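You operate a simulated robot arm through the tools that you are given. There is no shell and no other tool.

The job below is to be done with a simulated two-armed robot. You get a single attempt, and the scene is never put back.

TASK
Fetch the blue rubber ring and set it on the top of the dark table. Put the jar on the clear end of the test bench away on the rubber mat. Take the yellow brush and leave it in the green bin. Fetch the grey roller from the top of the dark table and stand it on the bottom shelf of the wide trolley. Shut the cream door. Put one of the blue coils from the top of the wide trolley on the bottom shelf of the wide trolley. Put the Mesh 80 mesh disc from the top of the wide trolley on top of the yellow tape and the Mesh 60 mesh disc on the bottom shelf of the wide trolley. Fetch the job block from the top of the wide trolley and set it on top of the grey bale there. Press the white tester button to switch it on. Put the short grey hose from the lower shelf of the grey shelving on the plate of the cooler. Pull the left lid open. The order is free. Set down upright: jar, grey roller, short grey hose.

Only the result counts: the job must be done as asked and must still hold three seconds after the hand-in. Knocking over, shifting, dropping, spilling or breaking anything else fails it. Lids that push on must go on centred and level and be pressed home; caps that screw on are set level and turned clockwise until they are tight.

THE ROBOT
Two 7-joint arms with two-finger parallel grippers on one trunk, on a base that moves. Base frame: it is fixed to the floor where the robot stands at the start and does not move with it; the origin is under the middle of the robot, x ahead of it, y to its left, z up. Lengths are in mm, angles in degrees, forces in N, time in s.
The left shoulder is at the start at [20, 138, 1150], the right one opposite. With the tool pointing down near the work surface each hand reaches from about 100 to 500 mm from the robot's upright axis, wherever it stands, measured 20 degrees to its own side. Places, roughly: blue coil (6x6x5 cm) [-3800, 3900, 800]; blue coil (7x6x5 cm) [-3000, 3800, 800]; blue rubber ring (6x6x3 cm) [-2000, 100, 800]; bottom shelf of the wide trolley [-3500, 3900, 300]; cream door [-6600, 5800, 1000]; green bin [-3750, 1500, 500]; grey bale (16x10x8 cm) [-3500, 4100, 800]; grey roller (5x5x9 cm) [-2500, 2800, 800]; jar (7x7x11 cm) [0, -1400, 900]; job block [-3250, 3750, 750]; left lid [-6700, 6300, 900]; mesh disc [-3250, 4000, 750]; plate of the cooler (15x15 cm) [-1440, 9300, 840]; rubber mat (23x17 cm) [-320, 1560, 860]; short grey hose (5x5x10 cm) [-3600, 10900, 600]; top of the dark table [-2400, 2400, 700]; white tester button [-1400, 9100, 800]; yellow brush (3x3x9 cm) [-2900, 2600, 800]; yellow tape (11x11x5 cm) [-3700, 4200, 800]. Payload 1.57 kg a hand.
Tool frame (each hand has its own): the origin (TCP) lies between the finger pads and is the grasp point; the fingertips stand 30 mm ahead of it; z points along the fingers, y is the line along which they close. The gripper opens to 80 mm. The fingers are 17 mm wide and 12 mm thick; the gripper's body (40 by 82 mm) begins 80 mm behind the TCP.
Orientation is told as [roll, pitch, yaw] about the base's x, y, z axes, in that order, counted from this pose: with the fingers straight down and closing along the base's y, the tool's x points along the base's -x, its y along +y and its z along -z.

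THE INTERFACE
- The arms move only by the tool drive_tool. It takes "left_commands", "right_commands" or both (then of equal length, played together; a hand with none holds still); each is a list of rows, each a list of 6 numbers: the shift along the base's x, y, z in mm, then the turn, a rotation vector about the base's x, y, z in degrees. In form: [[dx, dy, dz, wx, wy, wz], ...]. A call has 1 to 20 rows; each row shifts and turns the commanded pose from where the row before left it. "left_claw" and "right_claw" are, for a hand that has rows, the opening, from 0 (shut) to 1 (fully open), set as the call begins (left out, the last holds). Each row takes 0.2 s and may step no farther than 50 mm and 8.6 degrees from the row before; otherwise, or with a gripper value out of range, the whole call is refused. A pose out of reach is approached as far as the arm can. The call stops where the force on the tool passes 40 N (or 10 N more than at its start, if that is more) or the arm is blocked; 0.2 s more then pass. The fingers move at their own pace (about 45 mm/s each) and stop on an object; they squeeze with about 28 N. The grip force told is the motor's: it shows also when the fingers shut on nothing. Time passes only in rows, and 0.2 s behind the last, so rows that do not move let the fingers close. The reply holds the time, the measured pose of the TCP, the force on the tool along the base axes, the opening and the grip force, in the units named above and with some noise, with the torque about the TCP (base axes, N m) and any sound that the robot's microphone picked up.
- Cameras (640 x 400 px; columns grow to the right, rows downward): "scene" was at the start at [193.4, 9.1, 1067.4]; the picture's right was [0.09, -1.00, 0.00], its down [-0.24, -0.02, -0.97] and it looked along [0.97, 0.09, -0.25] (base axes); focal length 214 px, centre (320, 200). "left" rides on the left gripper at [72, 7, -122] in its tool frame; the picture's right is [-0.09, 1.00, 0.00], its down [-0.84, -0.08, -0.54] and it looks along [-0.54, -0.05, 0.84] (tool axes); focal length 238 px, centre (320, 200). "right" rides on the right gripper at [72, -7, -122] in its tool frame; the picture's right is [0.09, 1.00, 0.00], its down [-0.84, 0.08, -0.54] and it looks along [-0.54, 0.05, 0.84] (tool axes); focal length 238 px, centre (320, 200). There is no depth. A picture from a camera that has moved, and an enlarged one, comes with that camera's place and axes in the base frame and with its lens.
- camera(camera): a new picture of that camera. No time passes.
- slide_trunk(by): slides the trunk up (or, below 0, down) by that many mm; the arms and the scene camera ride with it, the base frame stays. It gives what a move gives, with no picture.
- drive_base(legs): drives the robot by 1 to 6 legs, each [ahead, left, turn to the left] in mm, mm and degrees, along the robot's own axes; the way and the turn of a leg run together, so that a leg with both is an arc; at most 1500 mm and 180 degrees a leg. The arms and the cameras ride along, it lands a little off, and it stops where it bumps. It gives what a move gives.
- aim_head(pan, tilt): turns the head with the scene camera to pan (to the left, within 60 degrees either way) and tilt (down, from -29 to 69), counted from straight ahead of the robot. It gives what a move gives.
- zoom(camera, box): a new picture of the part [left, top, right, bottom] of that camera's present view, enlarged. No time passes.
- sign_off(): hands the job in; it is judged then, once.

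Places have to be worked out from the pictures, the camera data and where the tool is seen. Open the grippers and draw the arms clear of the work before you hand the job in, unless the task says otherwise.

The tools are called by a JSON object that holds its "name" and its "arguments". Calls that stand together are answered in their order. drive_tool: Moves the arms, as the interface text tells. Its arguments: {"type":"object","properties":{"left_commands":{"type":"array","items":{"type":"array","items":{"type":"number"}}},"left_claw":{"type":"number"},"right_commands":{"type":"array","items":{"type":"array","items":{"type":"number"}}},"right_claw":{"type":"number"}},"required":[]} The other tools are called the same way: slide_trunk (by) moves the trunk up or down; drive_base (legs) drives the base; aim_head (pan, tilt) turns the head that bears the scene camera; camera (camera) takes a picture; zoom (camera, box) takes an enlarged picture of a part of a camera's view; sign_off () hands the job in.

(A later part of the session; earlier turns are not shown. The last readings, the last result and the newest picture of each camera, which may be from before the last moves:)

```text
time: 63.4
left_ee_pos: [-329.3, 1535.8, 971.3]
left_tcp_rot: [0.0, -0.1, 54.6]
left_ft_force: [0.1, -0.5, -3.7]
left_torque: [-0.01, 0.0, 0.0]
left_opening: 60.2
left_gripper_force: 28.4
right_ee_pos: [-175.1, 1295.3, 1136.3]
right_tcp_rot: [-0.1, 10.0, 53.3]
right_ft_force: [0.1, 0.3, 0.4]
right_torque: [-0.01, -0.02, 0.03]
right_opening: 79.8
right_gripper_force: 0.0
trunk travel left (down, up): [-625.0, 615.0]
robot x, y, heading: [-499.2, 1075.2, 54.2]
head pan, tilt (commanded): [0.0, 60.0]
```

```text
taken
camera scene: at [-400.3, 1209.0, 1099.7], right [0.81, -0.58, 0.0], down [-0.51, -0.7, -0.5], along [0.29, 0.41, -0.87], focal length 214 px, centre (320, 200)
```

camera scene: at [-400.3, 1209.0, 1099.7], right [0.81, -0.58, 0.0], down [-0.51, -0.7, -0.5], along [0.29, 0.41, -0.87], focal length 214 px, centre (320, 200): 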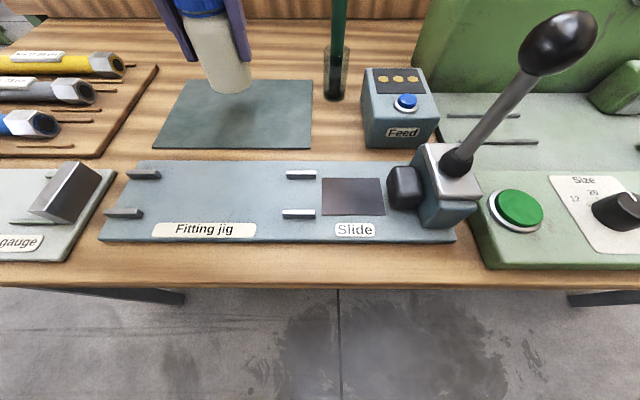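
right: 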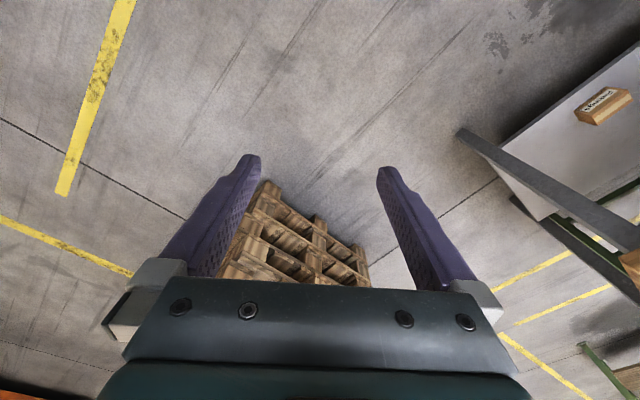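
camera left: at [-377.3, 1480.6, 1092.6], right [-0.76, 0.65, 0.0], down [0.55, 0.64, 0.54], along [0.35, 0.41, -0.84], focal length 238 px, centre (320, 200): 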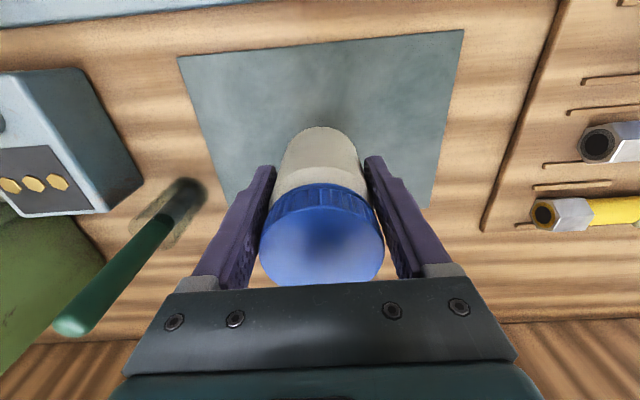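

The jar hovers over the mat centre, upright. I lower it to just above contact and then in small steps watching the force.

{"name": "drive_tool", "arguments": {"left_commands": [[0, 0, -20, 0, 0, 0], [0, 0, -15, 0, 0, 0], [0, 0, 0, 0, 0, 0]]}}

{"name": "drive_tool", "arguments": {"left_commands": [[0, 0, -3, 0, 0, 0], [0, 0, -3, 0, 0, 0], [0, 0, 0, 0, 0, 0]]}}

{"name": "camera", "arguments": {"camera": "scene"}}

```text
time: 64.2
left_ee_pos: [-334.7, 1530.6, 938.4]
left_tcp_rot: [0.0, -0.2, 54.6]
left_ft_force: [0.6, 1.2, -4.2]
left_torque: [-0.02, 0.02, 0.01]
left_opening: 60.1
left_gripper_force: 28.0
left hand out of reach, approached as far as the arm can: row 1
right_ee_pos: [-175.0, 1296.0, 1137.0]
right_tcp_rot: [-0.1, 10.1, 53.3]
right_ft_force: [0.5, 0.5, 0.7]
right_torque: [0.02, -0.02, 0.02]
right_opening: 79.9
right_gripper_force: 0.0
trunk travel left (down, up): [-625.0, 615.0]
robot x, y, heading: [-499.2, 1075.8, 54.2]
head pan, tilt (commanded): [0.0, 60.0]
```

```text
time: 65.0
left_ee_pos: [-333.8, 1530.6, 935.4]
left_tcp_rot: [0.0, -0.1, 54.6]
left_ft_force: [-0.5, 0.0, -3.8]
left_torque: [-0.05, 0.0, 0.0]
left_opening: 60.0
left_gripper_force: 27.6
left hand out of reach, approached as far as the arm can: row 2
right_ee_pos: [-175.2, 1295.3, 1136.2]
right_tcp_rot: [-0.1, 10.0, 53.3]
right_ft_force: [0.4, 0.4, -0.2]
right_torque: [-0.02, 0.02, 0.01]
right_opening: 80.0
right_gripper_force: 0.1
trunk travel left (down, up): [-625.0, 615.0]
robot x, y, heading: [-496.7, 1071.9, 54.2]
head pan, tilt (commanded): [0.0, 60.0]
```

```text
taken
camera scene: at [-400.3, 1209.0, 1099.7], right [0.81, -0.58, 0.0], down [-0.51, -0.7, -0.5], along [0.29, 0.41, -0.87], focal length 214 px, centre (320, 200)
```

scene: 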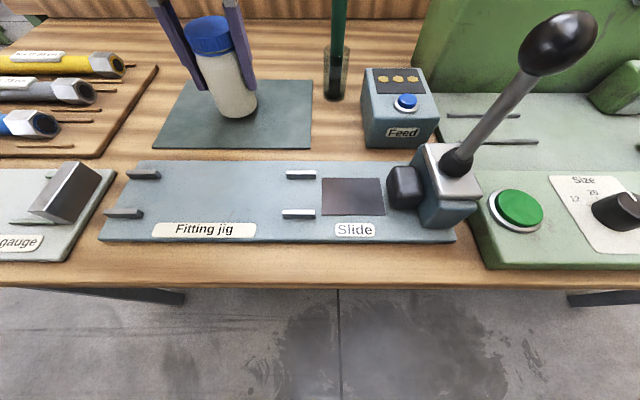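

The hand is at its reach limit, so I draw 10 mm toward me while lowering the last millimetres, still well on the mat.

{"name": "drive_tool", "arguments": {"left_commands": [[-6, -9, 0, 0, 0, 0], [0, 0, -3, 0, 0, 0], [0, 0, -3, 0, 0, 0], [0, 0, 0, 0, 0, 0]]}}

{"name": "camera", "arguments": {"camera": "scene"}}

```text
time: 66.0
left_ee_pos: [-334.9, 1528.7, 928.2]
left_tcp_rot: [0.0, -0.1, 54.6]
left_ft_force: [0.0, 0.0, -2.9]
left_torque: [0.03, 0.02, -0.01]
left_opening: 59.9
left_gripper_force: 28.0
left hand out of reach, approached as far as the arm can: row 1
right_ee_pos: [-173.9, 1294.6, 1136.3]
right_tcp_rot: [-0.1, 10.0, 53.4]
right_ft_force: [0.8, 0.7, -0.7]
right_torque: [0.01, 0.0, -0.01]
right_opening: 79.8
right_gripper_force: 0.1
trunk travel left (down, up): [-625.0, 615.0]
robot x, y, heading: [-502.9, 1070.4, 54.1]
head pan, tilt (commanded): [0.0, 60.0]
```

```text
taken
camera scene: at [-400.3, 1209.0, 1099.7], right [0.81, -0.58, 0.0], down [-0.51, -0.7, -0.5], along [0.29, 0.41, -0.87], focal length 214 px, centre (320, 200)
```

scene: 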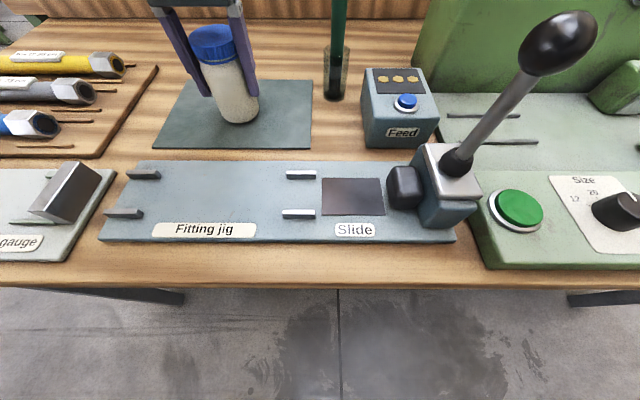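

Still no contact (force equals the jar weight). I continue down in 2 mm steps.

{"name": "drive_tool", "arguments": {"left_commands": [[0, 0, -2, 0, 0, 0], [0, 0, -2, 0, 0, 0], [0, 0, 0, 0, 0, 0]]}}

{"name": "drive_tool", "arguments": {"left_commands": [[0, 0, -2, 0, 0, 0], [0, 0, 0, 0, 0, 0]]}}

```text
time: 66.8
left_ee_pos: [-335.5, 1527.8, 923.7]
left_tcp_rot: [0.0, 0.0, 54.5]
left_ft_force: [-0.4, 0.2, -3.8]
left_torque: [0.01, 0.02, 0.0]
left_opening: 60.1
left_gripper_force: 27.9
right_ee_pos: [-175.4, 1295.1, 1137.0]
right_tcp_rot: [-0.1, 9.9, 53.3]
right_ft_force: [0.7, 0.2, -0.4]
right_torque: [0.02, 0.0, -0.02]
right_opening: 80.0
right_gripper_force: 0.1
trunk travel left (down, up): [-625.0, 615.0]
robot x, y, heading: [-500.3, 1076.8, 54.3]
head pan, tilt (commanded): [0.0, 60.0]
```

```text
time: 67.4
left_ee_pos: [-335.2, 1527.7, 921.8]
left_tcp_rot: [0.0, -0.2, 54.6]
left_ft_force: [-1.8, -2.7, 3.9]
left_torque: [-0.26, 0.23, -0.01]
left_opening: 60.0
left_gripper_force: 27.6
right_ee_pos: [-174.4, 1295.3, 1136.1]
right_tcp_rot: [0.0, 10.0, 53.3]
right_ft_force: [0.0, 0.6, 0.6]
right_torque: [-0.03, -0.04, 0.01]
right_opening: 80.2
right_gripper_force: 0.1
trunk travel left (down, up): [-625.0, 615.0]
robot x, y, heading: [-496.1, 1074.3, 54.5]
head pan, tilt (commanded): [0.0, 60.0]
```

Contact is felt (upward force). I open the fingers and lift the hand straight up.

{"name": "drive_tool", "arguments": {"left_commands": [[0, 0, 0, 0, 0, 0], [0, 0, 0, 0, 0, 0], [0, 0, 0, 0, 0, 0], [0, 0, 20, 0, 0, 0], [0, 0, 40, 0, 0, 0], [0, 0, 50, 0, 0, 0], [0, 0, 30, 0, 0, 0]], "left_claw": 1}}

{"name": "camera", "arguments": {"camera": "scene"}}

```text
time: 69.0
left_ee_pos: [-326.5, 1530.2, 1050.3]
left_tcp_rot: [0.0, 1.4, 54.1]
left_ft_force: [0.1, 0.2, 1.0]
left_torque: [0.04, 0.01, -0.03]
left_opening: 79.9
left_gripper_force: 0.1
left hand out of reach, approached as far as the arm can: row 5, 6
right_ee_pos: [-174.2, 1295.6, 1137.0]
right_tcp_rot: [-0.1, 9.9, 53.3]
right_ft_force: [0.2, -0.8, -0.8]
right_torque: [0.01, 0.02, -0.02]
right_opening: 80.1
right_gripper_force: 0.1
trunk travel left (down, up): [-625.0, 615.0]
robot x, y, heading: [-497.8, 1075.5, 54.4]
head pan, tilt (commanded): [0.0, 60.0]
```

```text
taken
camera scene: at [-400.1, 1209.1, 1099.7], right [0.81, -0.58, 0.0], down [-0.51, -0.7, -0.5], along [0.29, 0.41, -0.87], focal length 214 px, centre (320, 200)
```

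scene: 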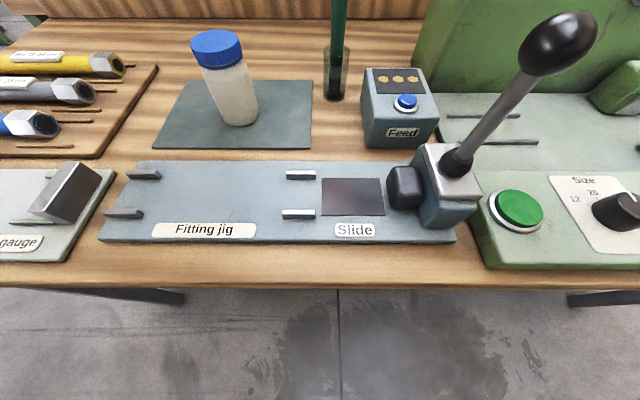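

The jar stands upright on the mat. I raise the trunk, back away from the bench, shift down the aisle and turn to face the cart with the blue ring.

{"name": "slide_trunk", "arguments": {"by": 100}}

{"name": "drive_base", "arguments": {"legs": [[-620, 0, 0], [0, 650, 0], [0, 0, 180]]}}

{"name": "aim_head", "arguments": {"pan": 0, "tilt": 30}}

{"name": "camera", "arguments": {"camera": "scene"}}

```text
time: 70.3
left_ee_pos: [-327.6, 1531.7, 1151.5]
left_tcp_rot: [-0.1, 1.2, 54.2]
left_ft_force: [1.2, -0.9, 0.2]
left_torque: [-0.03, 0.02, 0.01]
left_opening: 80.3
left_gripper_force: 0.0
right_ee_pos: [-174.5, 1294.9, 1235.7]
right_tcp_rot: [0.0, 10.0, 53.3]
right_ft_force: [-0.7, 0.2, -0.6]
right_torque: [0.03, 0.01, 0.02]
right_opening: 80.1
right_gripper_force: 0.1
trunk travel left (down, up): [-725.0, 515.0]
robot x, y, heading: [-496.0, 1071.8, 54.0]
head pan, tilt (commanded): [0.0, 60.0]
```

```text
time: 84.4
left_ee_pos: [-1545.3, 490.4, 1151.8]
left_tcp_rot: [0.0, 1.1, -123.4]
left_ft_force: [-0.3, 0.2, 0.7]
left_torque: [0.0, -0.02, 0.01]
left_opening: 80.2
left_gripper_force: 0.1
right_ee_pos: [-1708.2, 722.4, 1236.2]
right_tcp_rot: [0.0, 9.9, -124.7]
right_ft_force: [-0.1, -0.3, 0.3]
right_torque: [-0.01, 0.03, 0.02]
right_opening: 79.9
right_gripper_force: 0.0
trunk travel left (down, up): [-725.0, 515.0]
robot x, y, heading: [-1390.9, 958.6, -123.8]
head pan, tilt (commanded): [0.0, 60.0]
```

```text
time: 85.4
left_ee_pos: [-1545.2, 490.9, 1150.6]
left_tcp_rot: [-0.1, 1.3, -123.5]
left_ft_force: [0.3, 0.4, 0.2]
left_torque: [0.01, -0.02, 0.01]
left_opening: 80.1
left_gripper_force: 0.0
right_ee_pos: [-1708.7, 722.8, 1236.6]
right_tcp_rot: [-0.1, 10.0, -124.7]
right_ft_force: [0.3, -1.0, 0.9]
right_torque: [0.0, 0.0, -0.05]
right_opening: 79.9
right_gripper_force: 0.2
trunk travel left (down, up): [-725.0, 515.0]
robot x, y, heading: [-1391.2, 955.5, -123.6]
head pan, tilt (commanded): [0.0, 30.0]
```

```text
taken
camera scene: at [-1497.6, 797.9, 1241.8], right [-0.83, 0.56, 0.0], down [0.28, 0.42, -0.87], along [-0.48, -0.72, -0.5], focal length 214 px, centre (320, 200)
```

scene: 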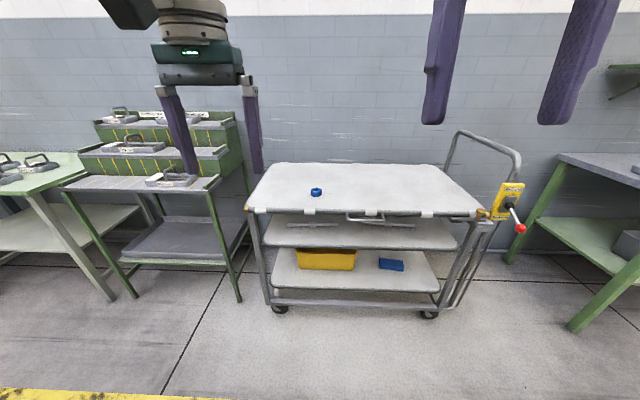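

The blue ring sits near the front of a castor trolley top. I zoom on it.

{"name": "zoom", "arguments": {"camera": "scene", "box": [220, 130, 540, 330]}}

```text
2.00 times, centred on (380, 230) of scene
camera zoom: at [-1497.6, 797.9, 1241.8], right [-0.83, 0.56, 0.0], down [0.28, 0.42, -0.87], along [-0.48, -0.72, -0.5], focal length 429 px, centre (200, 140)
```

zoom: 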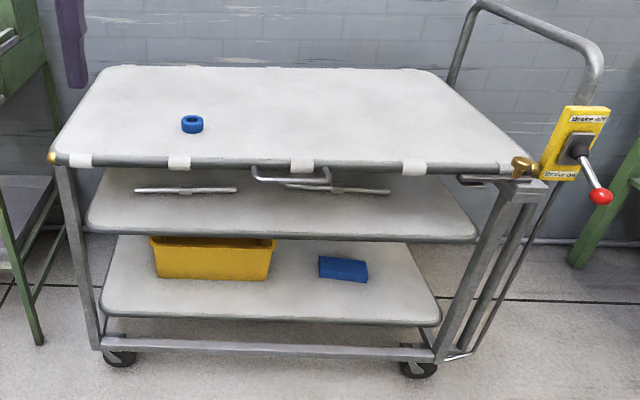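

The ring is roughly 890 mm ahead of the camera, near the trolley's front edge, so it's easily reachable. I drive closer (keeping clear of the trolley) with the ring to my left-hand side, then lower the trunk.

{"name": "drive_base", "arguments": {"legs": [[580, -140, 0]]}}

{"name": "slide_trunk", "arguments": {"by": -200}}

{"name": "camera", "arguments": {"camera": "scene"}}

{"name": "camera", "arguments": {"camera": "left"}}

```text
time: 88.8
left_ee_pos: [-1968.2, 78.8, 1150.6]
left_tcp_rot: [0.1, 1.4, -122.2]
left_ft_force: [-0.4, -0.5, -1.0]
left_torque: [0.01, 0.01, 0.01]
left_opening: 80.0
left_gripper_force: 0.1
right_ee_pos: [-2136.3, 307.6, 1235.8]
right_tcp_rot: [0.0, 9.9, -123.5]
right_ft_force: [0.1, 0.4, -0.5]
right_torque: [0.01, 0.0, 0.01]
right_opening: 80.0
right_gripper_force: 0.0
trunk travel left (down, up): [-725.0, 515.0]
robot x, y, heading: [-1824.4, 543.4, -122.4]
head pan, tilt (commanded): [0.0, 30.0]
```

```text
time: 90.9
left_ee_pos: [-1967.7, 79.2, 951.6]
left_tcp_rot: [-0.1, 1.3, -122.3]
left_ft_force: [0.1, 0.0, 0.2]
left_torque: [-0.01, 0.03, 0.0]
left_opening: 79.8
left_gripper_force: 0.1
right_ee_pos: [-2137.4, 307.0, 1036.4]
right_tcp_rot: [0.0, 10.0, -123.5]
right_ft_force: [-0.1, 0.4, 0.3]
right_torque: [-0.03, 0.0, -0.01]
right_opening: 80.2
right_gripper_force: 0.0
trunk travel left (down, up): [-525.0, 715.0]
robot x, y, heading: [-1825.5, 546.2, -122.3]
head pan, tilt (commanded): [0.0, 30.0]
```

```text
taken
camera scene: at [-1927.4, 387.3, 1041.9], right [-0.84, 0.54, 0.0], down [0.27, 0.42, -0.87], along [-0.47, -0.73, -0.5], focal length 214 px, centre (320, 200)
```

scene: 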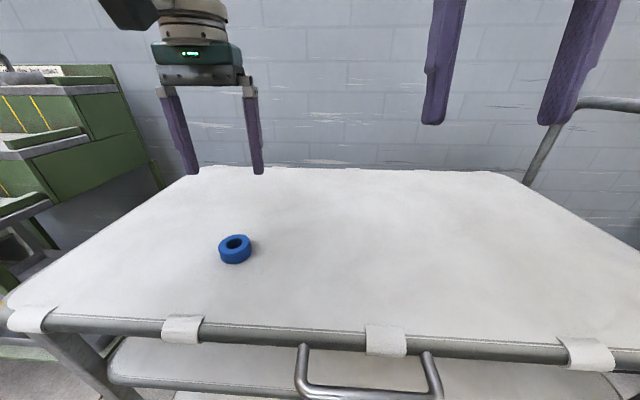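

```text
taken
camera left: at [-1925.8, 134.1, 1073.6], right [0.79, -0.61, 0.0], down [-0.52, -0.68, 0.52], along [-0.32, -0.41, -0.85], focal length 238 px, centre (320, 200)
```

left: 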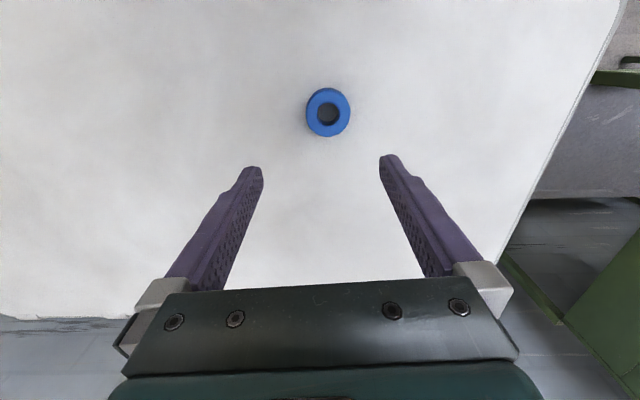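

I zoom in on the ring in both views to pin its size and height.

{"name": "zoom", "arguments": {"camera": "left", "box": [248, 62, 408, 162]}}

{"name": "zoom", "arguments": {"camera": "scene", "box": [156, 200, 316, 300]}}

```text
4.00 times, centred on (328, 112) of left
camera zoom: at [-1925.8, 134.1, 1073.6], right [0.79, -0.61, 0.0], down [-0.52, -0.68, 0.52], along [-0.32, -0.41, -0.85], focal length 953 px, centre (288, 552)
```

zoom: 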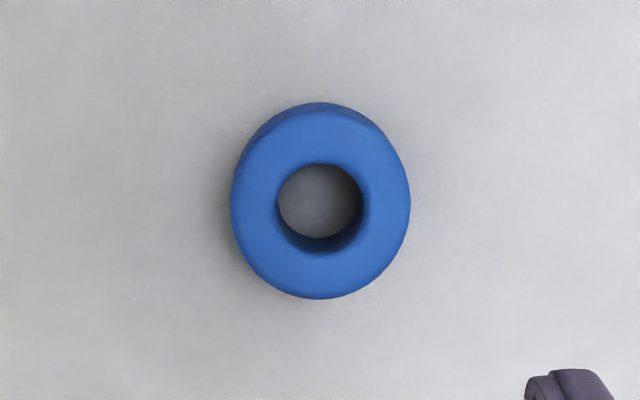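

```text
4.00 times, centred on (236, 250) of scene
camera zoom: at [-1927.4, 387.3, 1041.9], right [-0.84, 0.54, 0.0], down [0.27, 0.42, -0.87], along [-0.47, -0.73, -0.5], focal length 858 px, centre (656, 0)
```

zoom: 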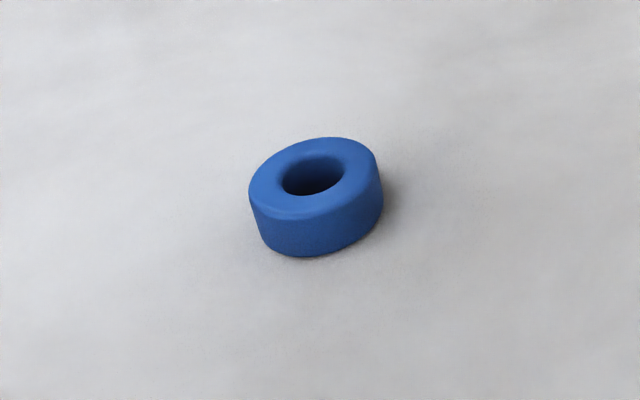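

Ring diameter ~52 mm, centre about [-1954, 86], top plate z ≈ 779. I lower the trunk 80 mm and place the left hand above the ring, then check.

{"name": "slide_trunk", "arguments": {"by": -80}}

{"name": "drive_tool", "arguments": {"left_commands": [[14, 7, 0, -1.1, 0.7, 0], [0, 0, -15, 0, 0, 0], [0, 0, 0, 0, 0, 0]], "left_claw": 1}}

{"name": "camera", "arguments": {"camera": "left"}}

{"name": "camera", "arguments": {"camera": "scene"}}

```text
time: 92.1
left_ee_pos: [-1968.4, 79.4, 871.1]
left_tcp_rot: [0.0, 1.3, -122.2]
left_ft_force: [-0.2, 0.8, -0.3]
left_torque: [-0.04, -0.01, -0.02]
left_opening: 80.2
left_gripper_force: 0.1
right_ee_pos: [-2136.9, 307.6, 957.4]
right_tcp_rot: [0.0, 10.0, -123.5]
right_ft_force: [0.0, 0.1, -0.3]
right_torque: [-0.03, 0.01, 0.02]
right_opening: 80.0
right_gripper_force: 0.1
trunk travel left (down, up): [-445.0, 795.0]
robot x, y, heading: [-1825.5, 546.6, -122.5]
head pan, tilt (commanded): [0.0, 30.0]
```

```text
time: 92.9
left_ee_pos: [-1967.2, 71.4, 856.0]
left_tcp_rot: [0.0, -0.1, -122.0]
left_ft_force: [0.6, 0.5, -0.3]
left_torque: [-0.02, 0.01, 0.01]
left_opening: 79.8
left_gripper_force: 0.1
left hand out of reach, approached as far as the arm can: row 1
right_ee_pos: [-2136.2, 307.0, 956.6]
right_tcp_rot: [0.0, 10.1, -123.5]
right_ft_force: [0.2, 0.7, -0.3]
right_torque: [0.01, -0.01, 0.01]
right_opening: 80.0
right_gripper_force: 0.1
trunk travel left (down, up): [-445.0, 795.0]
robot x, y, heading: [-1828.9, 545.8, -122.4]
head pan, tilt (commanded): [0.0, 30.0]
```

```text
taken
camera left: at [-1923.3, 129.0, 978.1], right [0.79, -0.61, 0.0], down [-0.51, -0.67, 0.54], along [-0.33, -0.43, -0.84], focal length 238 px, centre (320, 200)
```

left: 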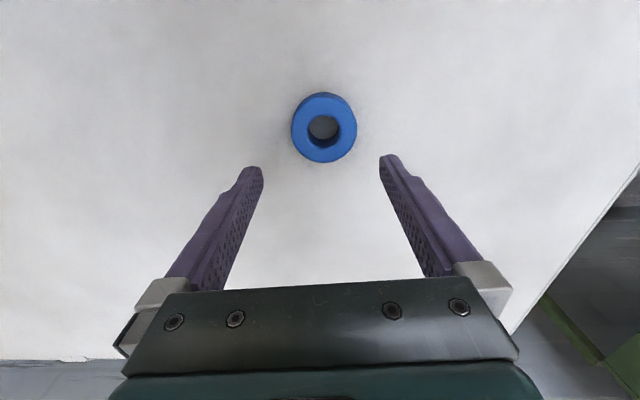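

```text
taken
camera scene: at [-1927.3, 387.3, 961.9], right [-0.84, 0.54, 0.0], down [0.27, 0.42, -0.87], along [-0.47, -0.73, -0.5], focal length 214 px, centre (320, 200)
```

scene: 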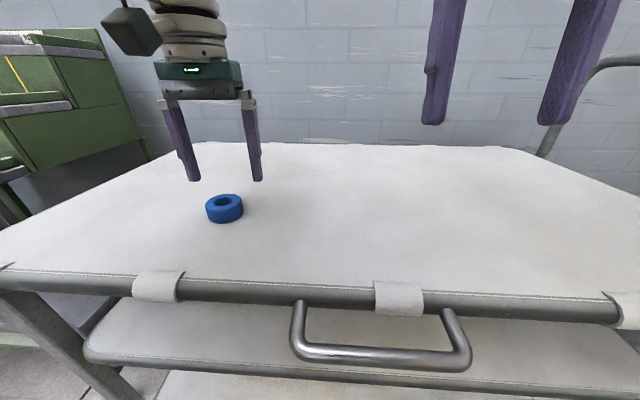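

The ring computes to [-1953, 86] from the hand camera; the hand is 20 mm too far ahead. I correct and lower to just above the plate.

{"name": "drive_tool", "arguments": {"left_commands": [[14, 14.6, 0, 0, 0, 0], [0, 0, 0, 0, 0, 0]], "left_claw": 1}}

{"name": "camera", "arguments": {"camera": "left"}}

```text
time: 93.5
left_ee_pos: [-1968.1, 72.1, 856.6]
left_tcp_rot: [0.0, 0.0, -122.2]
left_ft_force: [0.1, 0.7, 0.8]
left_torque: [-0.01, 0.01, 0.02]
left_opening: 79.7
left_gripper_force: 0.0
left hand out of reach, approached as far as the arm can: row 1
right_ee_pos: [-2137.4, 307.1, 956.4]
right_tcp_rot: [0.0, 10.1, -123.5]
right_ft_force: [-0.7, 0.0, -0.9]
right_torque: [0.02, 0.01, 0.01]
right_opening: 80.3
right_gripper_force: 0.2
trunk travel left (down, up): [-445.0, 795.0]
robot x, y, heading: [-1827.2, 548.9, -122.5]
head pan, tilt (commanded): [0.0, 30.0]
```

```text
taken
camera left: at [-1923.4, 129.3, 977.8], right [0.79, -0.61, 0.0], down [-0.51, -0.67, 0.54], along [-0.33, -0.43, -0.84], focal length 238 px, centre (320, 200)
```

left: 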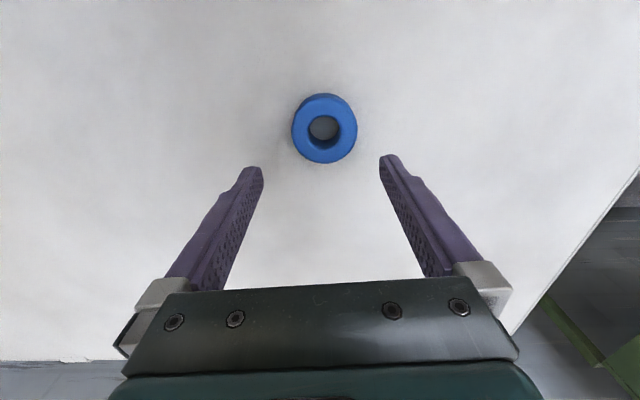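

The commanded pose is still beyond the arm's reach, so the hand did not follow; I pull it further toward me.

{"name": "drive_tool", "arguments": {"left_commands": [[8, 12, 0, 0, 0, 0], [8, 12, 0, 0, 0, 0], [0, 0, 0, 0, 0, 0]]}}

```text
time: 94.3
left_ee_pos: [-1967.2, 72.0, 856.6]
left_tcp_rot: [0.0, -0.1, -122.2]
left_ft_force: [-0.5, 0.1, 0.7]
left_torque: [0.01, 0.02, 0.01]
left_opening: 80.3
left_gripper_force: 0.0
left hand out of reach, approached as far as the arm can: row 1, 2
right_ee_pos: [-2136.4, 307.6, 956.8]
right_tcp_rot: [0.1, 10.1, -123.5]
right_ft_force: [0.1, -0.3, 0.6]
right_torque: [-0.01, 0.0, 0.01]
right_opening: 80.1
right_gripper_force: 0.0
trunk travel left (down, up): [-445.0, 795.0]
robot x, y, heading: [-1828.1, 545.9, -122.4]
head pan, tilt (commanded): [0.0, 30.0]
```

The hand did not follow inward moves, so something limits it (perhaps the elbow). I return the command by the extra amount and try lowering slightly to see what is feasible.

{"name": "drive_tool", "arguments": {"left_commands": [[-16, -24, 0, 0, 0, 0], [0, 0, -10, 0, 0, 0], [0, 0, 0, 0, 0, 0]]}}

```text
time: 95.1
left_ee_pos: [-1967.0, 68.1, 846.5]
left_tcp_rot: [0.0, 0.0, -122.1]
left_ft_force: [-0.1, -0.6, 0.1]
left_torque: [0.01, -0.01, 0.02]
left_opening: 80.0
left_gripper_force: 0.0
left hand out of reach, approached as far as the arm can: row 1
right_ee_pos: [-2136.1, 307.3, 957.5]
right_tcp_rot: [0.0, 9.9, -123.5]
right_ft_force: [0.2, -0.5, 0.8]
right_torque: [-0.02, 0.0, 0.01]
right_opening: 80.1
right_gripper_force: 0.1
trunk travel left (down, up): [-445.0, 795.0]
robot x, y, heading: [-1828.2, 545.0, -122.4]
head pan, tilt (commanded): [0.0, 30.0]
```

The arm seems to be stretched straight, where it cannot bend back easily. I try a larger inward and upward move with a small forward tilt to break out of it.

{"name": "drive_tool", "arguments": {"left_commands": [[25, 40, 10, 6.8, -4.3, 0], [0, 0, 0, 0, 0, 0]]}}

{"name": "camera", "arguments": {"camera": "scene"}}

```text
time: 95.7
left_ee_pos: [-1948.2, 98.3, 860.0]
left_tcp_rot: [-0.2, 5.8, -122.2]
left_ft_force: [-0.2, -0.5, 0.1]
left_torque: [0.02, 0.02, -0.01]
left_opening: 79.9
left_gripper_force: 0.1
left hand out of reach, approached as far as the arm can: row 1
right_ee_pos: [-2136.8, 308.1, 956.5]
right_tcp_rot: [-0.1, 9.9, -123.5]
right_ft_force: [-0.5, -0.1, 0.4]
right_torque: [0.01, -0.02, -0.02]
right_opening: 79.8
right_gripper_force: 0.0
trunk travel left (down, up): [-445.0, 795.0]
robot x, y, heading: [-1826.2, 542.8, -122.3]
head pan, tilt (commanded): [0.0, 30.0]
```

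```text
taken
camera scene: at [-1927.5, 387.5, 961.9], right [-0.84, 0.54, 0.0], down [0.27, 0.42, -0.87], along [-0.47, -0.73, -0.5], focal length 214 px, centre (320, 200)
```

scene: 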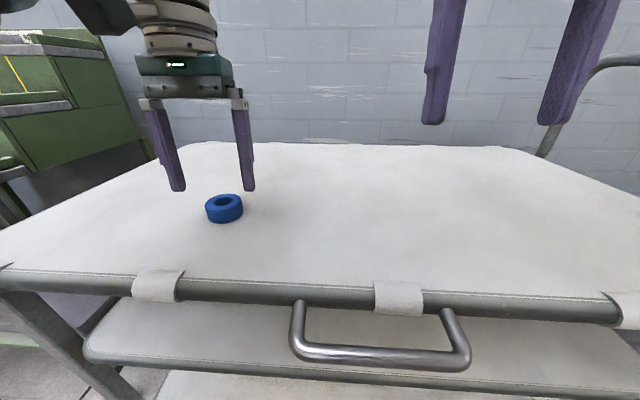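

The hand moved inward but only with a backward tilt, so the wrist is at a limit when the hand is this high relative to its shoulder. I raise the trunk 120 mm so that the arm works lower, then straighten and lower the hand.

{"name": "slide_trunk", "arguments": {"by": 120}}

{"name": "drive_tool", "arguments": {"left_commands": [[0, 0, -40, -1.6, 1.0, 0], [0, 0, -40, -1.6, 1.0, 0], [0, 0, -40, -1.7, 1.1, 0], [0, 0, 0, 0, 0, 0]]}}

{"name": "camera", "arguments": {"camera": "left"}}

```text
time: 97.2
left_ee_pos: [-1948.4, 99.2, 979.2]
left_tcp_rot: [-0.1, 5.7, -122.1]
left_ft_force: [-1.3, 0.0, 1.4]
left_torque: [-0.01, 0.04, 0.0]
left_opening: 79.8
left_gripper_force: 0.0
right_ee_pos: [-2136.4, 308.0, 1077.3]
right_tcp_rot: [0.0, 10.0, -123.5]
right_ft_force: [-0.5, 0.2, 0.5]
right_torque: [0.01, -0.03, -0.03]
right_opening: 80.1
right_gripper_force: 0.1
trunk travel left (down, up): [-565.0, 675.0]
robot x, y, heading: [-1823.6, 547.2, -122.4]
head pan, tilt (commanded): [0.0, 30.0]
```

```text
time: 98.2
left_ee_pos: [-1944.0, 98.1, 858.9]
left_tcp_rot: [-0.1, -0.3, -122.2]
left_ft_force: [0.1, 0.6, 0.4]
left_torque: [-0.03, -0.02, -0.03]
left_opening: 80.0
left_gripper_force: 0.1
right_ee_pos: [-2135.9, 308.1, 1076.5]
right_tcp_rot: [0.0, 10.0, -123.5]
right_ft_force: [0.2, 0.2, -0.9]
right_torque: [-0.03, 0.03, 0.02]
right_opening: 80.1
right_gripper_force: 0.1
trunk travel left (down, up): [-565.0, 675.0]
robot x, y, heading: [-1824.3, 547.3, -122.6]
head pan, tilt (commanded): [0.0, 30.0]
```

```text
taken
camera left: at [-1900.4, 155.4, 980.8], right [0.79, -0.61, 0.0], down [-0.51, -0.67, 0.54], along [-0.33, -0.43, -0.84], focal length 238 px, centre (320, 200)
```

left: 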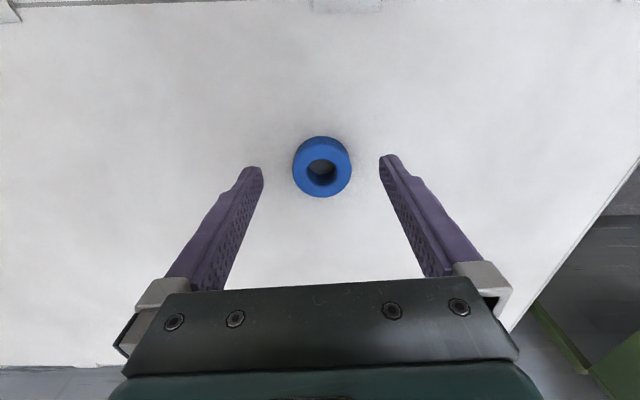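

That works: the arm needs the shoulder about 330 mm above the hand. The ring is at [-1952, 85]; I move over it and lower so the fingertips are just above the plate.

{"name": "drive_tool", "arguments": {"left_commands": [[-8.5, -12.6, 0, 0, 0, 0], [0, 0, -20, 0, 0, 0], [0, 0, -18, 0, 0, 0], [0, 0, 0, 0, 0, 0]], "left_claw": 1}}

{"name": "camera", "arguments": {"camera": "left"}}

{"name": "camera", "arguments": {"camera": "scene"}}

```text
time: 99.2
left_ee_pos: [-1949.9, 92.5, 824.9]
left_tcp_rot: [-0.3, -0.2, -122.2]
left_ft_force: [-0.7, 0.0, 0.4]
left_torque: [0.01, 0.03, -0.02]
left_opening: 79.9
left_gripper_force: 0.1
left hand out of reach, approached as far as the arm can: row 3
right_ee_pos: [-2136.9, 307.0, 1076.6]
right_tcp_rot: [0.0, 10.0, -123.5]
right_ft_force: [0.6, -0.5, 0.3]
right_torque: [-0.02, -0.02, 0.03]
right_opening: 79.9
right_gripper_force: 0.0
trunk travel left (down, up): [-565.0, 675.0]
robot x, y, heading: [-1828.4, 547.9, -122.7]
head pan, tilt (commanded): [0.0, 30.0]
```

```text
taken
camera left: at [-1905.6, 148.6, 946.3], right [0.79, -0.61, 0.0], down [-0.51, -0.67, 0.54], along [-0.33, -0.43, -0.84], focal length 238 px, centre (320, 200)
```

left: 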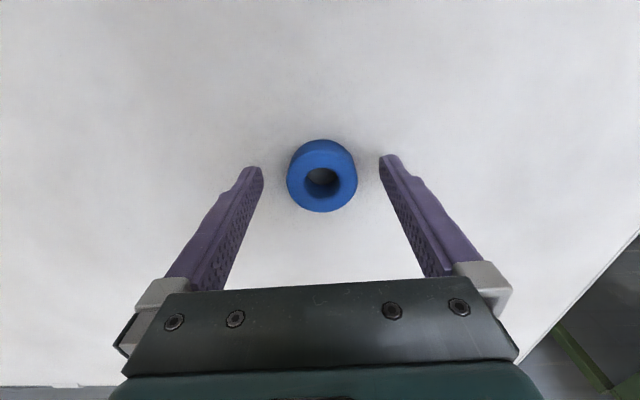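

```text
taken
camera scene: at [-1927.4, 387.3, 1081.9], right [-0.84, 0.54, 0.0], down [0.27, 0.42, -0.87], along [-0.47, -0.73, -0.5], focal length 214 px, centre (320, 200)
```

scene: 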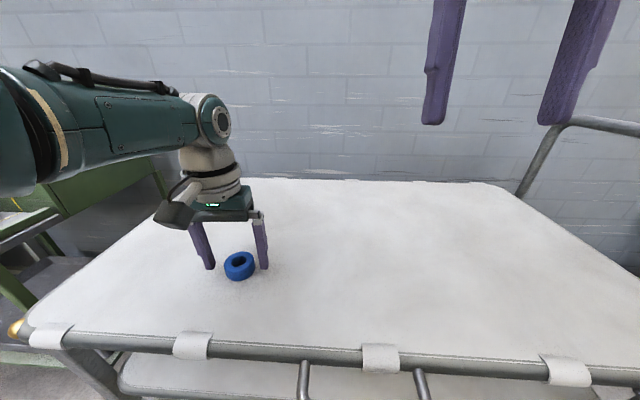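

Reach limit again, so I raise the hand and drive 70 mm closer to the trolley (edge then ~260 mm from my axis).

{"name": "drive_tool", "arguments": {"left_commands": [[0, 0, 25, 0, 0, 0], [10, 16, 25, 0, 0, 0], [0, 0, 0, 0, 0, 0]]}}

{"name": "drive_base", "arguments": {"legs": [[70, 0, 0]]}}

{"name": "camera", "arguments": {"camera": "left"}}

```text
time: 100.0
left_ee_pos: [-1939.0, 108.1, 873.1]
left_tcp_rot: [-0.2, -0.1, -122.1]
left_ft_force: [0.5, -0.1, -0.3]
left_torque: [-0.02, -0.02, -0.02]
left_opening: 80.2
left_gripper_force: 0.1
right_ee_pos: [-2135.7, 307.1, 1076.6]
right_tcp_rot: [0.0, 10.0, -123.5]
right_ft_force: [0.5, 0.2, -0.1]
right_torque: [-0.01, 0.03, 0.0]
right_opening: 80.2
right_gripper_force: 0.1
trunk travel left (down, up): [-565.0, 675.0]
robot x, y, heading: [-1821.9, 551.0, -122.5]
head pan, tilt (commanded): [0.0, 30.0]
```

```text
time: 101.0
left_ee_pos: [-1977.2, 49.0, 872.3]
left_tcp_rot: [-0.2, -0.2, -122.2]
left_ft_force: [-0.7, -0.4, 0.4]
left_torque: [0.06, -0.01, -0.03]
left_opening: 80.1
left_gripper_force: 0.1
right_ee_pos: [-2173.9, 248.4, 1076.6]
right_tcp_rot: [0.0, 9.9, -123.5]
right_ft_force: [0.1, 0.3, 0.3]
right_torque: [0.02, 0.0, -0.02]
right_opening: 80.0
right_gripper_force: 0.2
trunk travel left (down, up): [-565.0, 675.0]
robot x, y, heading: [-1862.1, 489.1, -122.3]
head pan, tilt (commanded): [0.0, 30.0]
```

```text
taken
camera left: at [-1933.2, 106.5, 994.7], right [0.79, -0.61, 0.0], down [-0.51, -0.67, 0.54], along [-0.33, -0.43, -0.84], focal length 238 px, centre (320, 200)
```

left: 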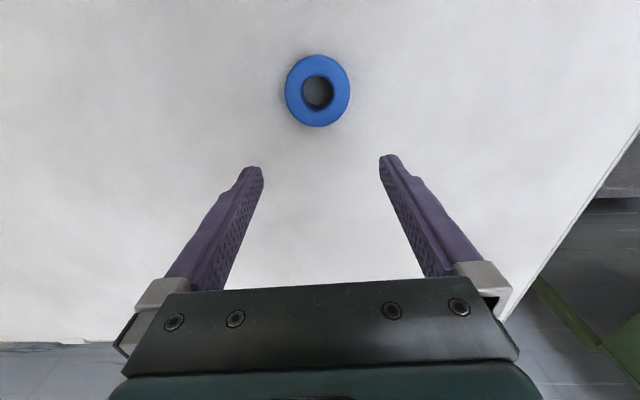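

Ring stays computed at [-1952, 85]. I move back over it and lower to fingertips just above the plate.

{"name": "drive_tool", "arguments": {"left_commands": [[24.9, 36, 0, 0, 0, 0], [0, 0, -25, 0, 0, 0], [0, 0, -25, 0, 0, 0], [0, 0, -6, 0, 0, 0], [0, 0, 0, 0, 0, 0]], "left_claw": 1}}

{"name": "camera", "arguments": {"camera": "left"}}

{"name": "zoom", "arguments": {"camera": "scene", "box": [120, 180, 360, 330]}}

```text
time: 102.2
left_ee_pos: [-1951.4, 86.9, 817.0]
left_tcp_rot: [-0.2, -0.2, -122.1]
left_ft_force: [-0.7, 0.1, 0.0]
left_torque: [-0.05, -0.04, 0.0]
left_opening: 79.8
left_gripper_force: 0.1
right_ee_pos: [-2173.8, 249.5, 1076.2]
right_tcp_rot: [-0.1, 10.0, -123.5]
right_ft_force: [-0.6, 0.1, -0.6]
right_torque: [-0.01, 0.01, 0.0]
right_opening: 80.1
right_gripper_force: 0.0
trunk travel left (down, up): [-565.0, 675.0]
robot x, y, heading: [-1864.8, 487.8, -122.8]
head pan, tilt (commanded): [0.0, 30.0]
```

```text
taken
camera left: at [-1907.7, 143.3, 938.6], right [0.79, -0.61, 0.0], down [-0.51, -0.67, 0.54], along [-0.33, -0.43, -0.84], focal length 238 px, centre (320, 200)
```

left: 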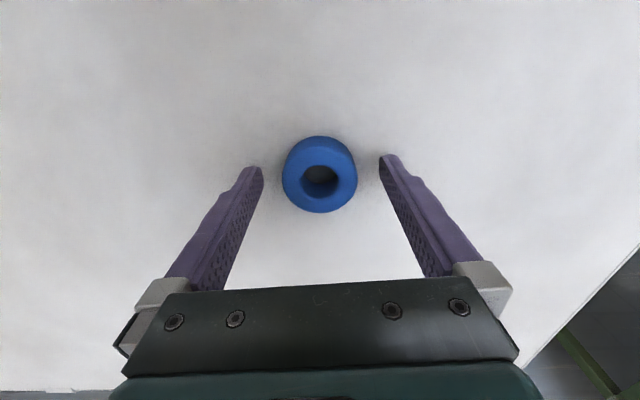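

```text
2.67 times, centred on (240, 255) of scene
camera zoom: at [-1964.7, 328.8, 1081.9], right [-0.84, 0.54, 0.0], down [0.27, 0.42, -0.87], along [-0.47, -0.73, -0.5], focal length 572 px, centre (533, 53)
```

zoom: 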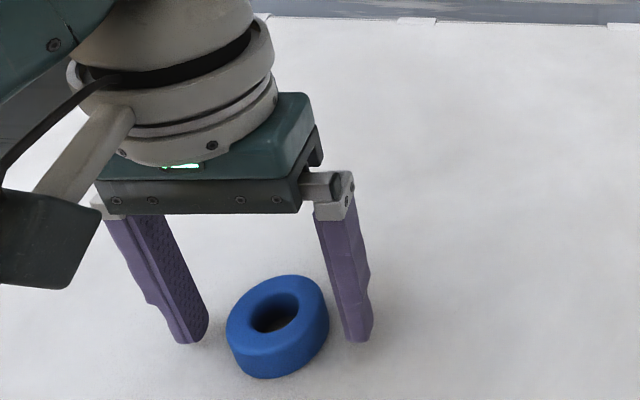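

The ring is centred between the fingertips. I go down 4 mm more and close.

{"name": "drive_tool", "arguments": {"left_commands": [[0, 0, -4, 0, 0, 0], [0, 0, 0, 0, 0, 0]]}}

{"name": "drive_tool", "arguments": {"left_commands": [[0, 0, 0, 0, 0, 0], [0, 0, 0, 0, 0, 0], [0, 0, 0, 0, 0, 0], [0, 0, 0, 0, 0, 0]], "left_claw": 0}}

{"name": "camera", "arguments": {"camera": "left"}}

```text
time: 102.8
left_ee_pos: [-1953.3, 86.6, 814.1]
left_tcp_rot: [-0.2, -0.1, -122.2]
left_ft_force: [-0.1, 0.7, -0.7]
left_torque: [-0.02, 0.02, 0.01]
left_opening: 79.9
left_gripper_force: 0.1
right_ee_pos: [-2172.9, 249.4, 1075.3]
right_tcp_rot: [-0.1, 10.0, -123.5]
right_ft_force: [0.6, 0.0, -0.1]
right_torque: [-0.02, 0.02, 0.01]
right_opening: 80.1
right_gripper_force: 0.1
trunk travel left (down, up): [-565.0, 675.0]
robot x, y, heading: [-1863.3, 489.2, -122.6]
head pan, tilt (commanded): [0.0, 30.0]
```

```text
time: 103.8
left_ee_pos: [-1952.1, 86.8, 813.5]
left_tcp_rot: [-0.3, -0.1, -122.2]
left_ft_force: [0.4, 0.6, 0.7]
left_torque: [0.02, 0.04, 0.0]
left_opening: 48.6
left_gripper_force: 28.3
right_ee_pos: [-2173.1, 249.4, 1076.9]
right_tcp_rot: [-0.2, 10.0, -123.5]
right_ft_force: [0.5, 0.2, -0.7]
right_torque: [-0.01, 0.01, -0.01]
right_opening: 79.8
right_gripper_force: 0.0
trunk travel left (down, up): [-565.0, 675.0]
robot x, y, heading: [-1865.6, 489.2, -122.4]
head pan, tilt (commanded): [0.0, 30.0]
```

```text
taken
camera left: at [-1907.7, 143.3, 935.3], right [0.79, -0.61, 0.0], down [-0.51, -0.67, 0.54], along [-0.33, -0.43, -0.84], focal length 238 px, centre (320, 200)
```

left: 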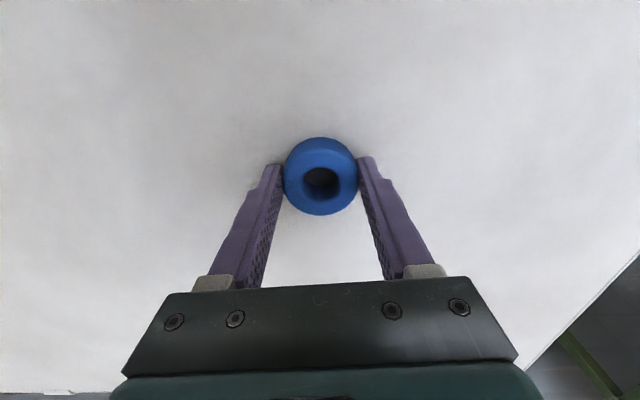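

The ring is gripped. I lift it, raise the trunk slightly, and back away from the trolley.

{"name": "drive_tool", "arguments": {"left_commands": [[0, 0, 30, 0, 0, 0], [0, 0, 40, 0, 0, 0], [0, 0, 30, 0, 0, 0], [0, 0, 0, 0, 0, 0]]}}

{"name": "slide_trunk", "arguments": {"by": 100}}

{"name": "drive_base", "arguments": {"legs": [[-560, 0, 0], [0, 0, -93]]}}

{"name": "aim_head", "arguments": {"pan": 0, "tilt": 20}}

{"name": "camera", "arguments": {"camera": "scene"}}

{"name": "camera", "arguments": {"camera": "left"}}

```text
time: 104.8
left_ee_pos: [-1952.5, 83.6, 914.5]
left_tcp_rot: [-0.3, 0.0, -122.2]
left_ft_force: [-0.5, -0.5, -0.6]
left_torque: [0.04, 0.0, -0.05]
left_opening: 48.4
left_gripper_force: 28.3
right_ee_pos: [-2173.2, 248.2, 1076.4]
right_tcp_rot: [0.0, 10.0, -123.5]
right_ft_force: [-0.8, 0.4, 0.3]
right_torque: [0.01, 0.0, 0.02]
right_opening: 80.0
right_gripper_force: 0.0
trunk travel left (down, up): [-565.0, 675.0]
robot x, y, heading: [-1864.4, 490.2, -122.4]
head pan, tilt (commanded): [0.0, 30.0]
```

```text
time: 106.1
left_ee_pos: [-1953.3, 83.6, 1014.1]
left_tcp_rot: [-0.2, -0.2, -122.2]
left_ft_force: [0.2, -0.7, 0.3]
left_torque: [0.02, -0.02, 0.0]
left_opening: 48.2
left_gripper_force: 28.1
right_ee_pos: [-2173.5, 249.3, 1176.5]
right_tcp_rot: [0.1, 9.9, -123.4]
right_ft_force: [-0.1, 0.0, 0.5]
right_torque: [-0.04, 0.0, 0.01]
right_opening: 79.8
right_gripper_force: 0.1
trunk travel left (down, up): [-665.0, 575.0]
robot x, y, heading: [-1861.4, 489.0, -122.3]
head pan, tilt (commanded): [0.0, 30.0]
```

```text
time: 113.3
left_ee_pos: [-1954.1, 1083.0, 1012.5]
left_tcp_rot: [-0.2, -0.1, 143.5]
left_ft_force: [-0.3, -0.3, 0.2]
left_torque: [-0.05, -0.03, -0.01]
left_opening: 47.5
left_gripper_force: 27.8
right_ee_pos: [-1771.7, 1292.3, 1175.6]
right_tcp_rot: [0.1, 10.1, 142.3]
right_ft_force: [0.2, 0.8, 0.3]
right_torque: [0.02, -0.02, -0.01]
right_opening: 80.2
right_gripper_force: 0.1
trunk travel left (down, up): [-665.0, 575.0]
robot x, y, heading: [-1553.8, 960.4, 143.1]
head pan, tilt (commanded): [0.0, 30.0]
```

```text
time: 114.1
left_ee_pos: [-1954.9, 1084.2, 1012.8]
left_tcp_rot: [-0.2, -0.1, 143.5]
left_ft_force: [0.1, 0.3, 0.5]
left_torque: [0.02, 0.0, 0.01]
left_opening: 47.4
left_gripper_force: 28.6
right_ee_pos: [-1773.0, 1292.9, 1176.4]
right_tcp_rot: [-0.2, 10.1, 142.1]
right_ft_force: [-0.2, -0.5, -0.5]
right_torque: [-0.01, 0.01, 0.03]
right_opening: 80.1
right_gripper_force: 0.0
trunk travel left (down, up): [-665.0, 575.0]
robot x, y, heading: [-1560.4, 969.1, 143.2]
head pan, tilt (commanded): [0.0, 20.0]
```

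```text
taken
camera scene: at [-1710.9, 1080.1, 1197.9], right [0.6, 0.8, 0.0], down [0.27, -0.21, -0.94], along [-0.75, 0.56, -0.34], focal length 214 px, centre (320, 200)
```

scene: 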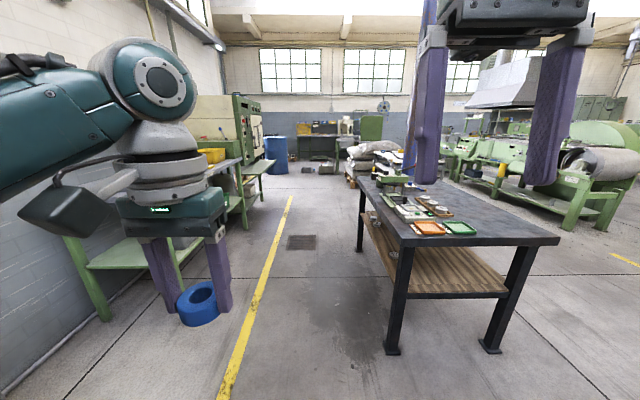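

```text
taken
camera left: at [-1901.0, 1035.4, 1134.7], right [-0.67, -0.75, 0.0], down [-0.63, 0.56, 0.54], along [-0.4, 0.36, -0.84], focal length 238 px, centre (320, 200)
```

left: 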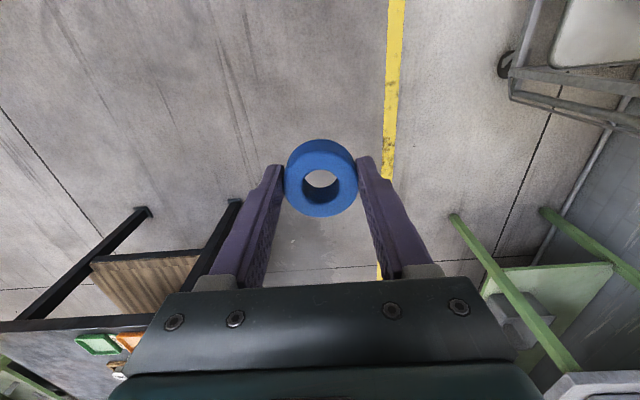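

The ring is held. The dark table is ahead-right; I zoom on it.

{"name": "zoom", "arguments": {"camera": "scene", "box": [340, 130, 580, 280]}}

{"name": "zoom", "arguments": {"camera": "scene", "box": [180, 70, 420, 220]}}

```text
2.67 times, centred on (460, 205) of scene
camera zoom: at [-1710.9, 1080.1, 1197.9], right [0.6, 0.8, 0.0], down [0.27, -0.21, -0.94], along [-0.75, 0.56, -0.34], focal length 572 px, centre (-53, 187)
```

zoom: 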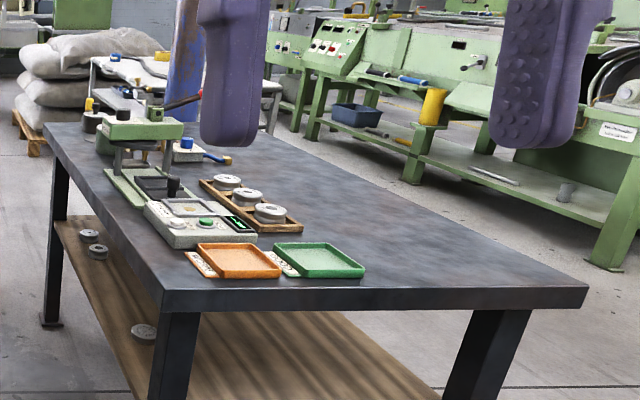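

```text
2.67 times, centred on (300, 145) of scene
camera zoom: at [-1710.9, 1080.1, 1197.9], right [0.6, 0.8, 0.0], down [0.27, -0.21, -0.94], along [-0.75, 0.56, -0.34], focal length 572 px, centre (373, 347)
```

zoom: 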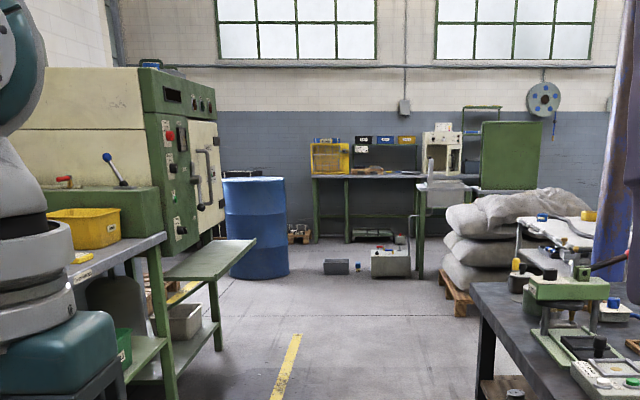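

The dark table top (z≈750) spans roughly 0.66 x 1.15 m with a free area on its right part. I drive around to face its near end: ahead 380, then right 880, and look again.

{"name": "drive_base", "arguments": {"legs": [[0, 0, 1.8], [380, 0, 0], [0, -880, 0]]}}

{"name": "aim_head", "arguments": {"pan": 0, "tilt": 35}}

{"name": "camera", "arguments": {"camera": "scene"}}

```text
time: 121.0
left_ee_pos: [-1768.3, 1996.0, 1013.6]
left_tcp_rot: [-0.1, -0.2, 144.9]
left_ft_force: [-0.4, -0.8, -0.3]
left_torque: [0.04, -0.03, -0.02]
left_opening: 47.4
left_gripper_force: 28.2
right_ee_pos: [-1590.0, 2208.1, 1177.1]
right_tcp_rot: [0.0, 10.0, 143.3]
right_ft_force: [-0.2, 0.2, 0.3]
right_torque: [-0.02, 0.0, 0.01]
right_opening: 79.9
right_gripper_force: 0.0
trunk travel left (down, up): [-665.0, 575.0]
robot x, y, heading: [-1364.9, 1884.8, 144.6]
head pan, tilt (commanded): [0.0, 20.0]
```

```text
time: 121.8
left_ee_pos: [-1767.4, 1995.4, 1014.5]
left_tcp_rot: [-0.2, -0.1, 144.9]
left_ft_force: [1.0, 0.0, -1.0]
left_torque: [0.04, 0.02, 0.0]
left_opening: 47.4
left_gripper_force: 28.3
right_ee_pos: [-1589.5, 2208.3, 1176.9]
right_tcp_rot: [0.1, 10.1, 143.4]
right_ft_force: [-0.2, 0.0, 0.3]
right_torque: [-0.01, 0.0, 0.02]
right_opening: 79.9
right_gripper_force: 0.1
trunk travel left (down, up): [-665.0, 575.0]
robot x, y, heading: [-1368.8, 1886.9, 144.1]
head pan, tilt (commanded): [0.0, 35.0]
```

```text
taken
camera scene: at [-1519.6, 1994.5, 1174.2], right [0.58, 0.81, 0.0], down [0.47, -0.33, -0.82], along [-0.67, 0.48, -0.57], focal length 214 px, centre (320, 200)
```

scene: 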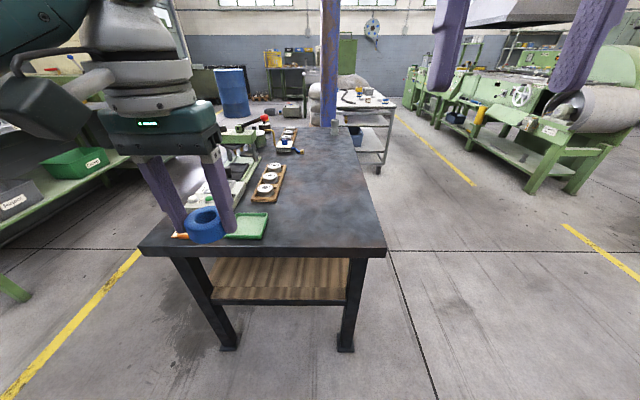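

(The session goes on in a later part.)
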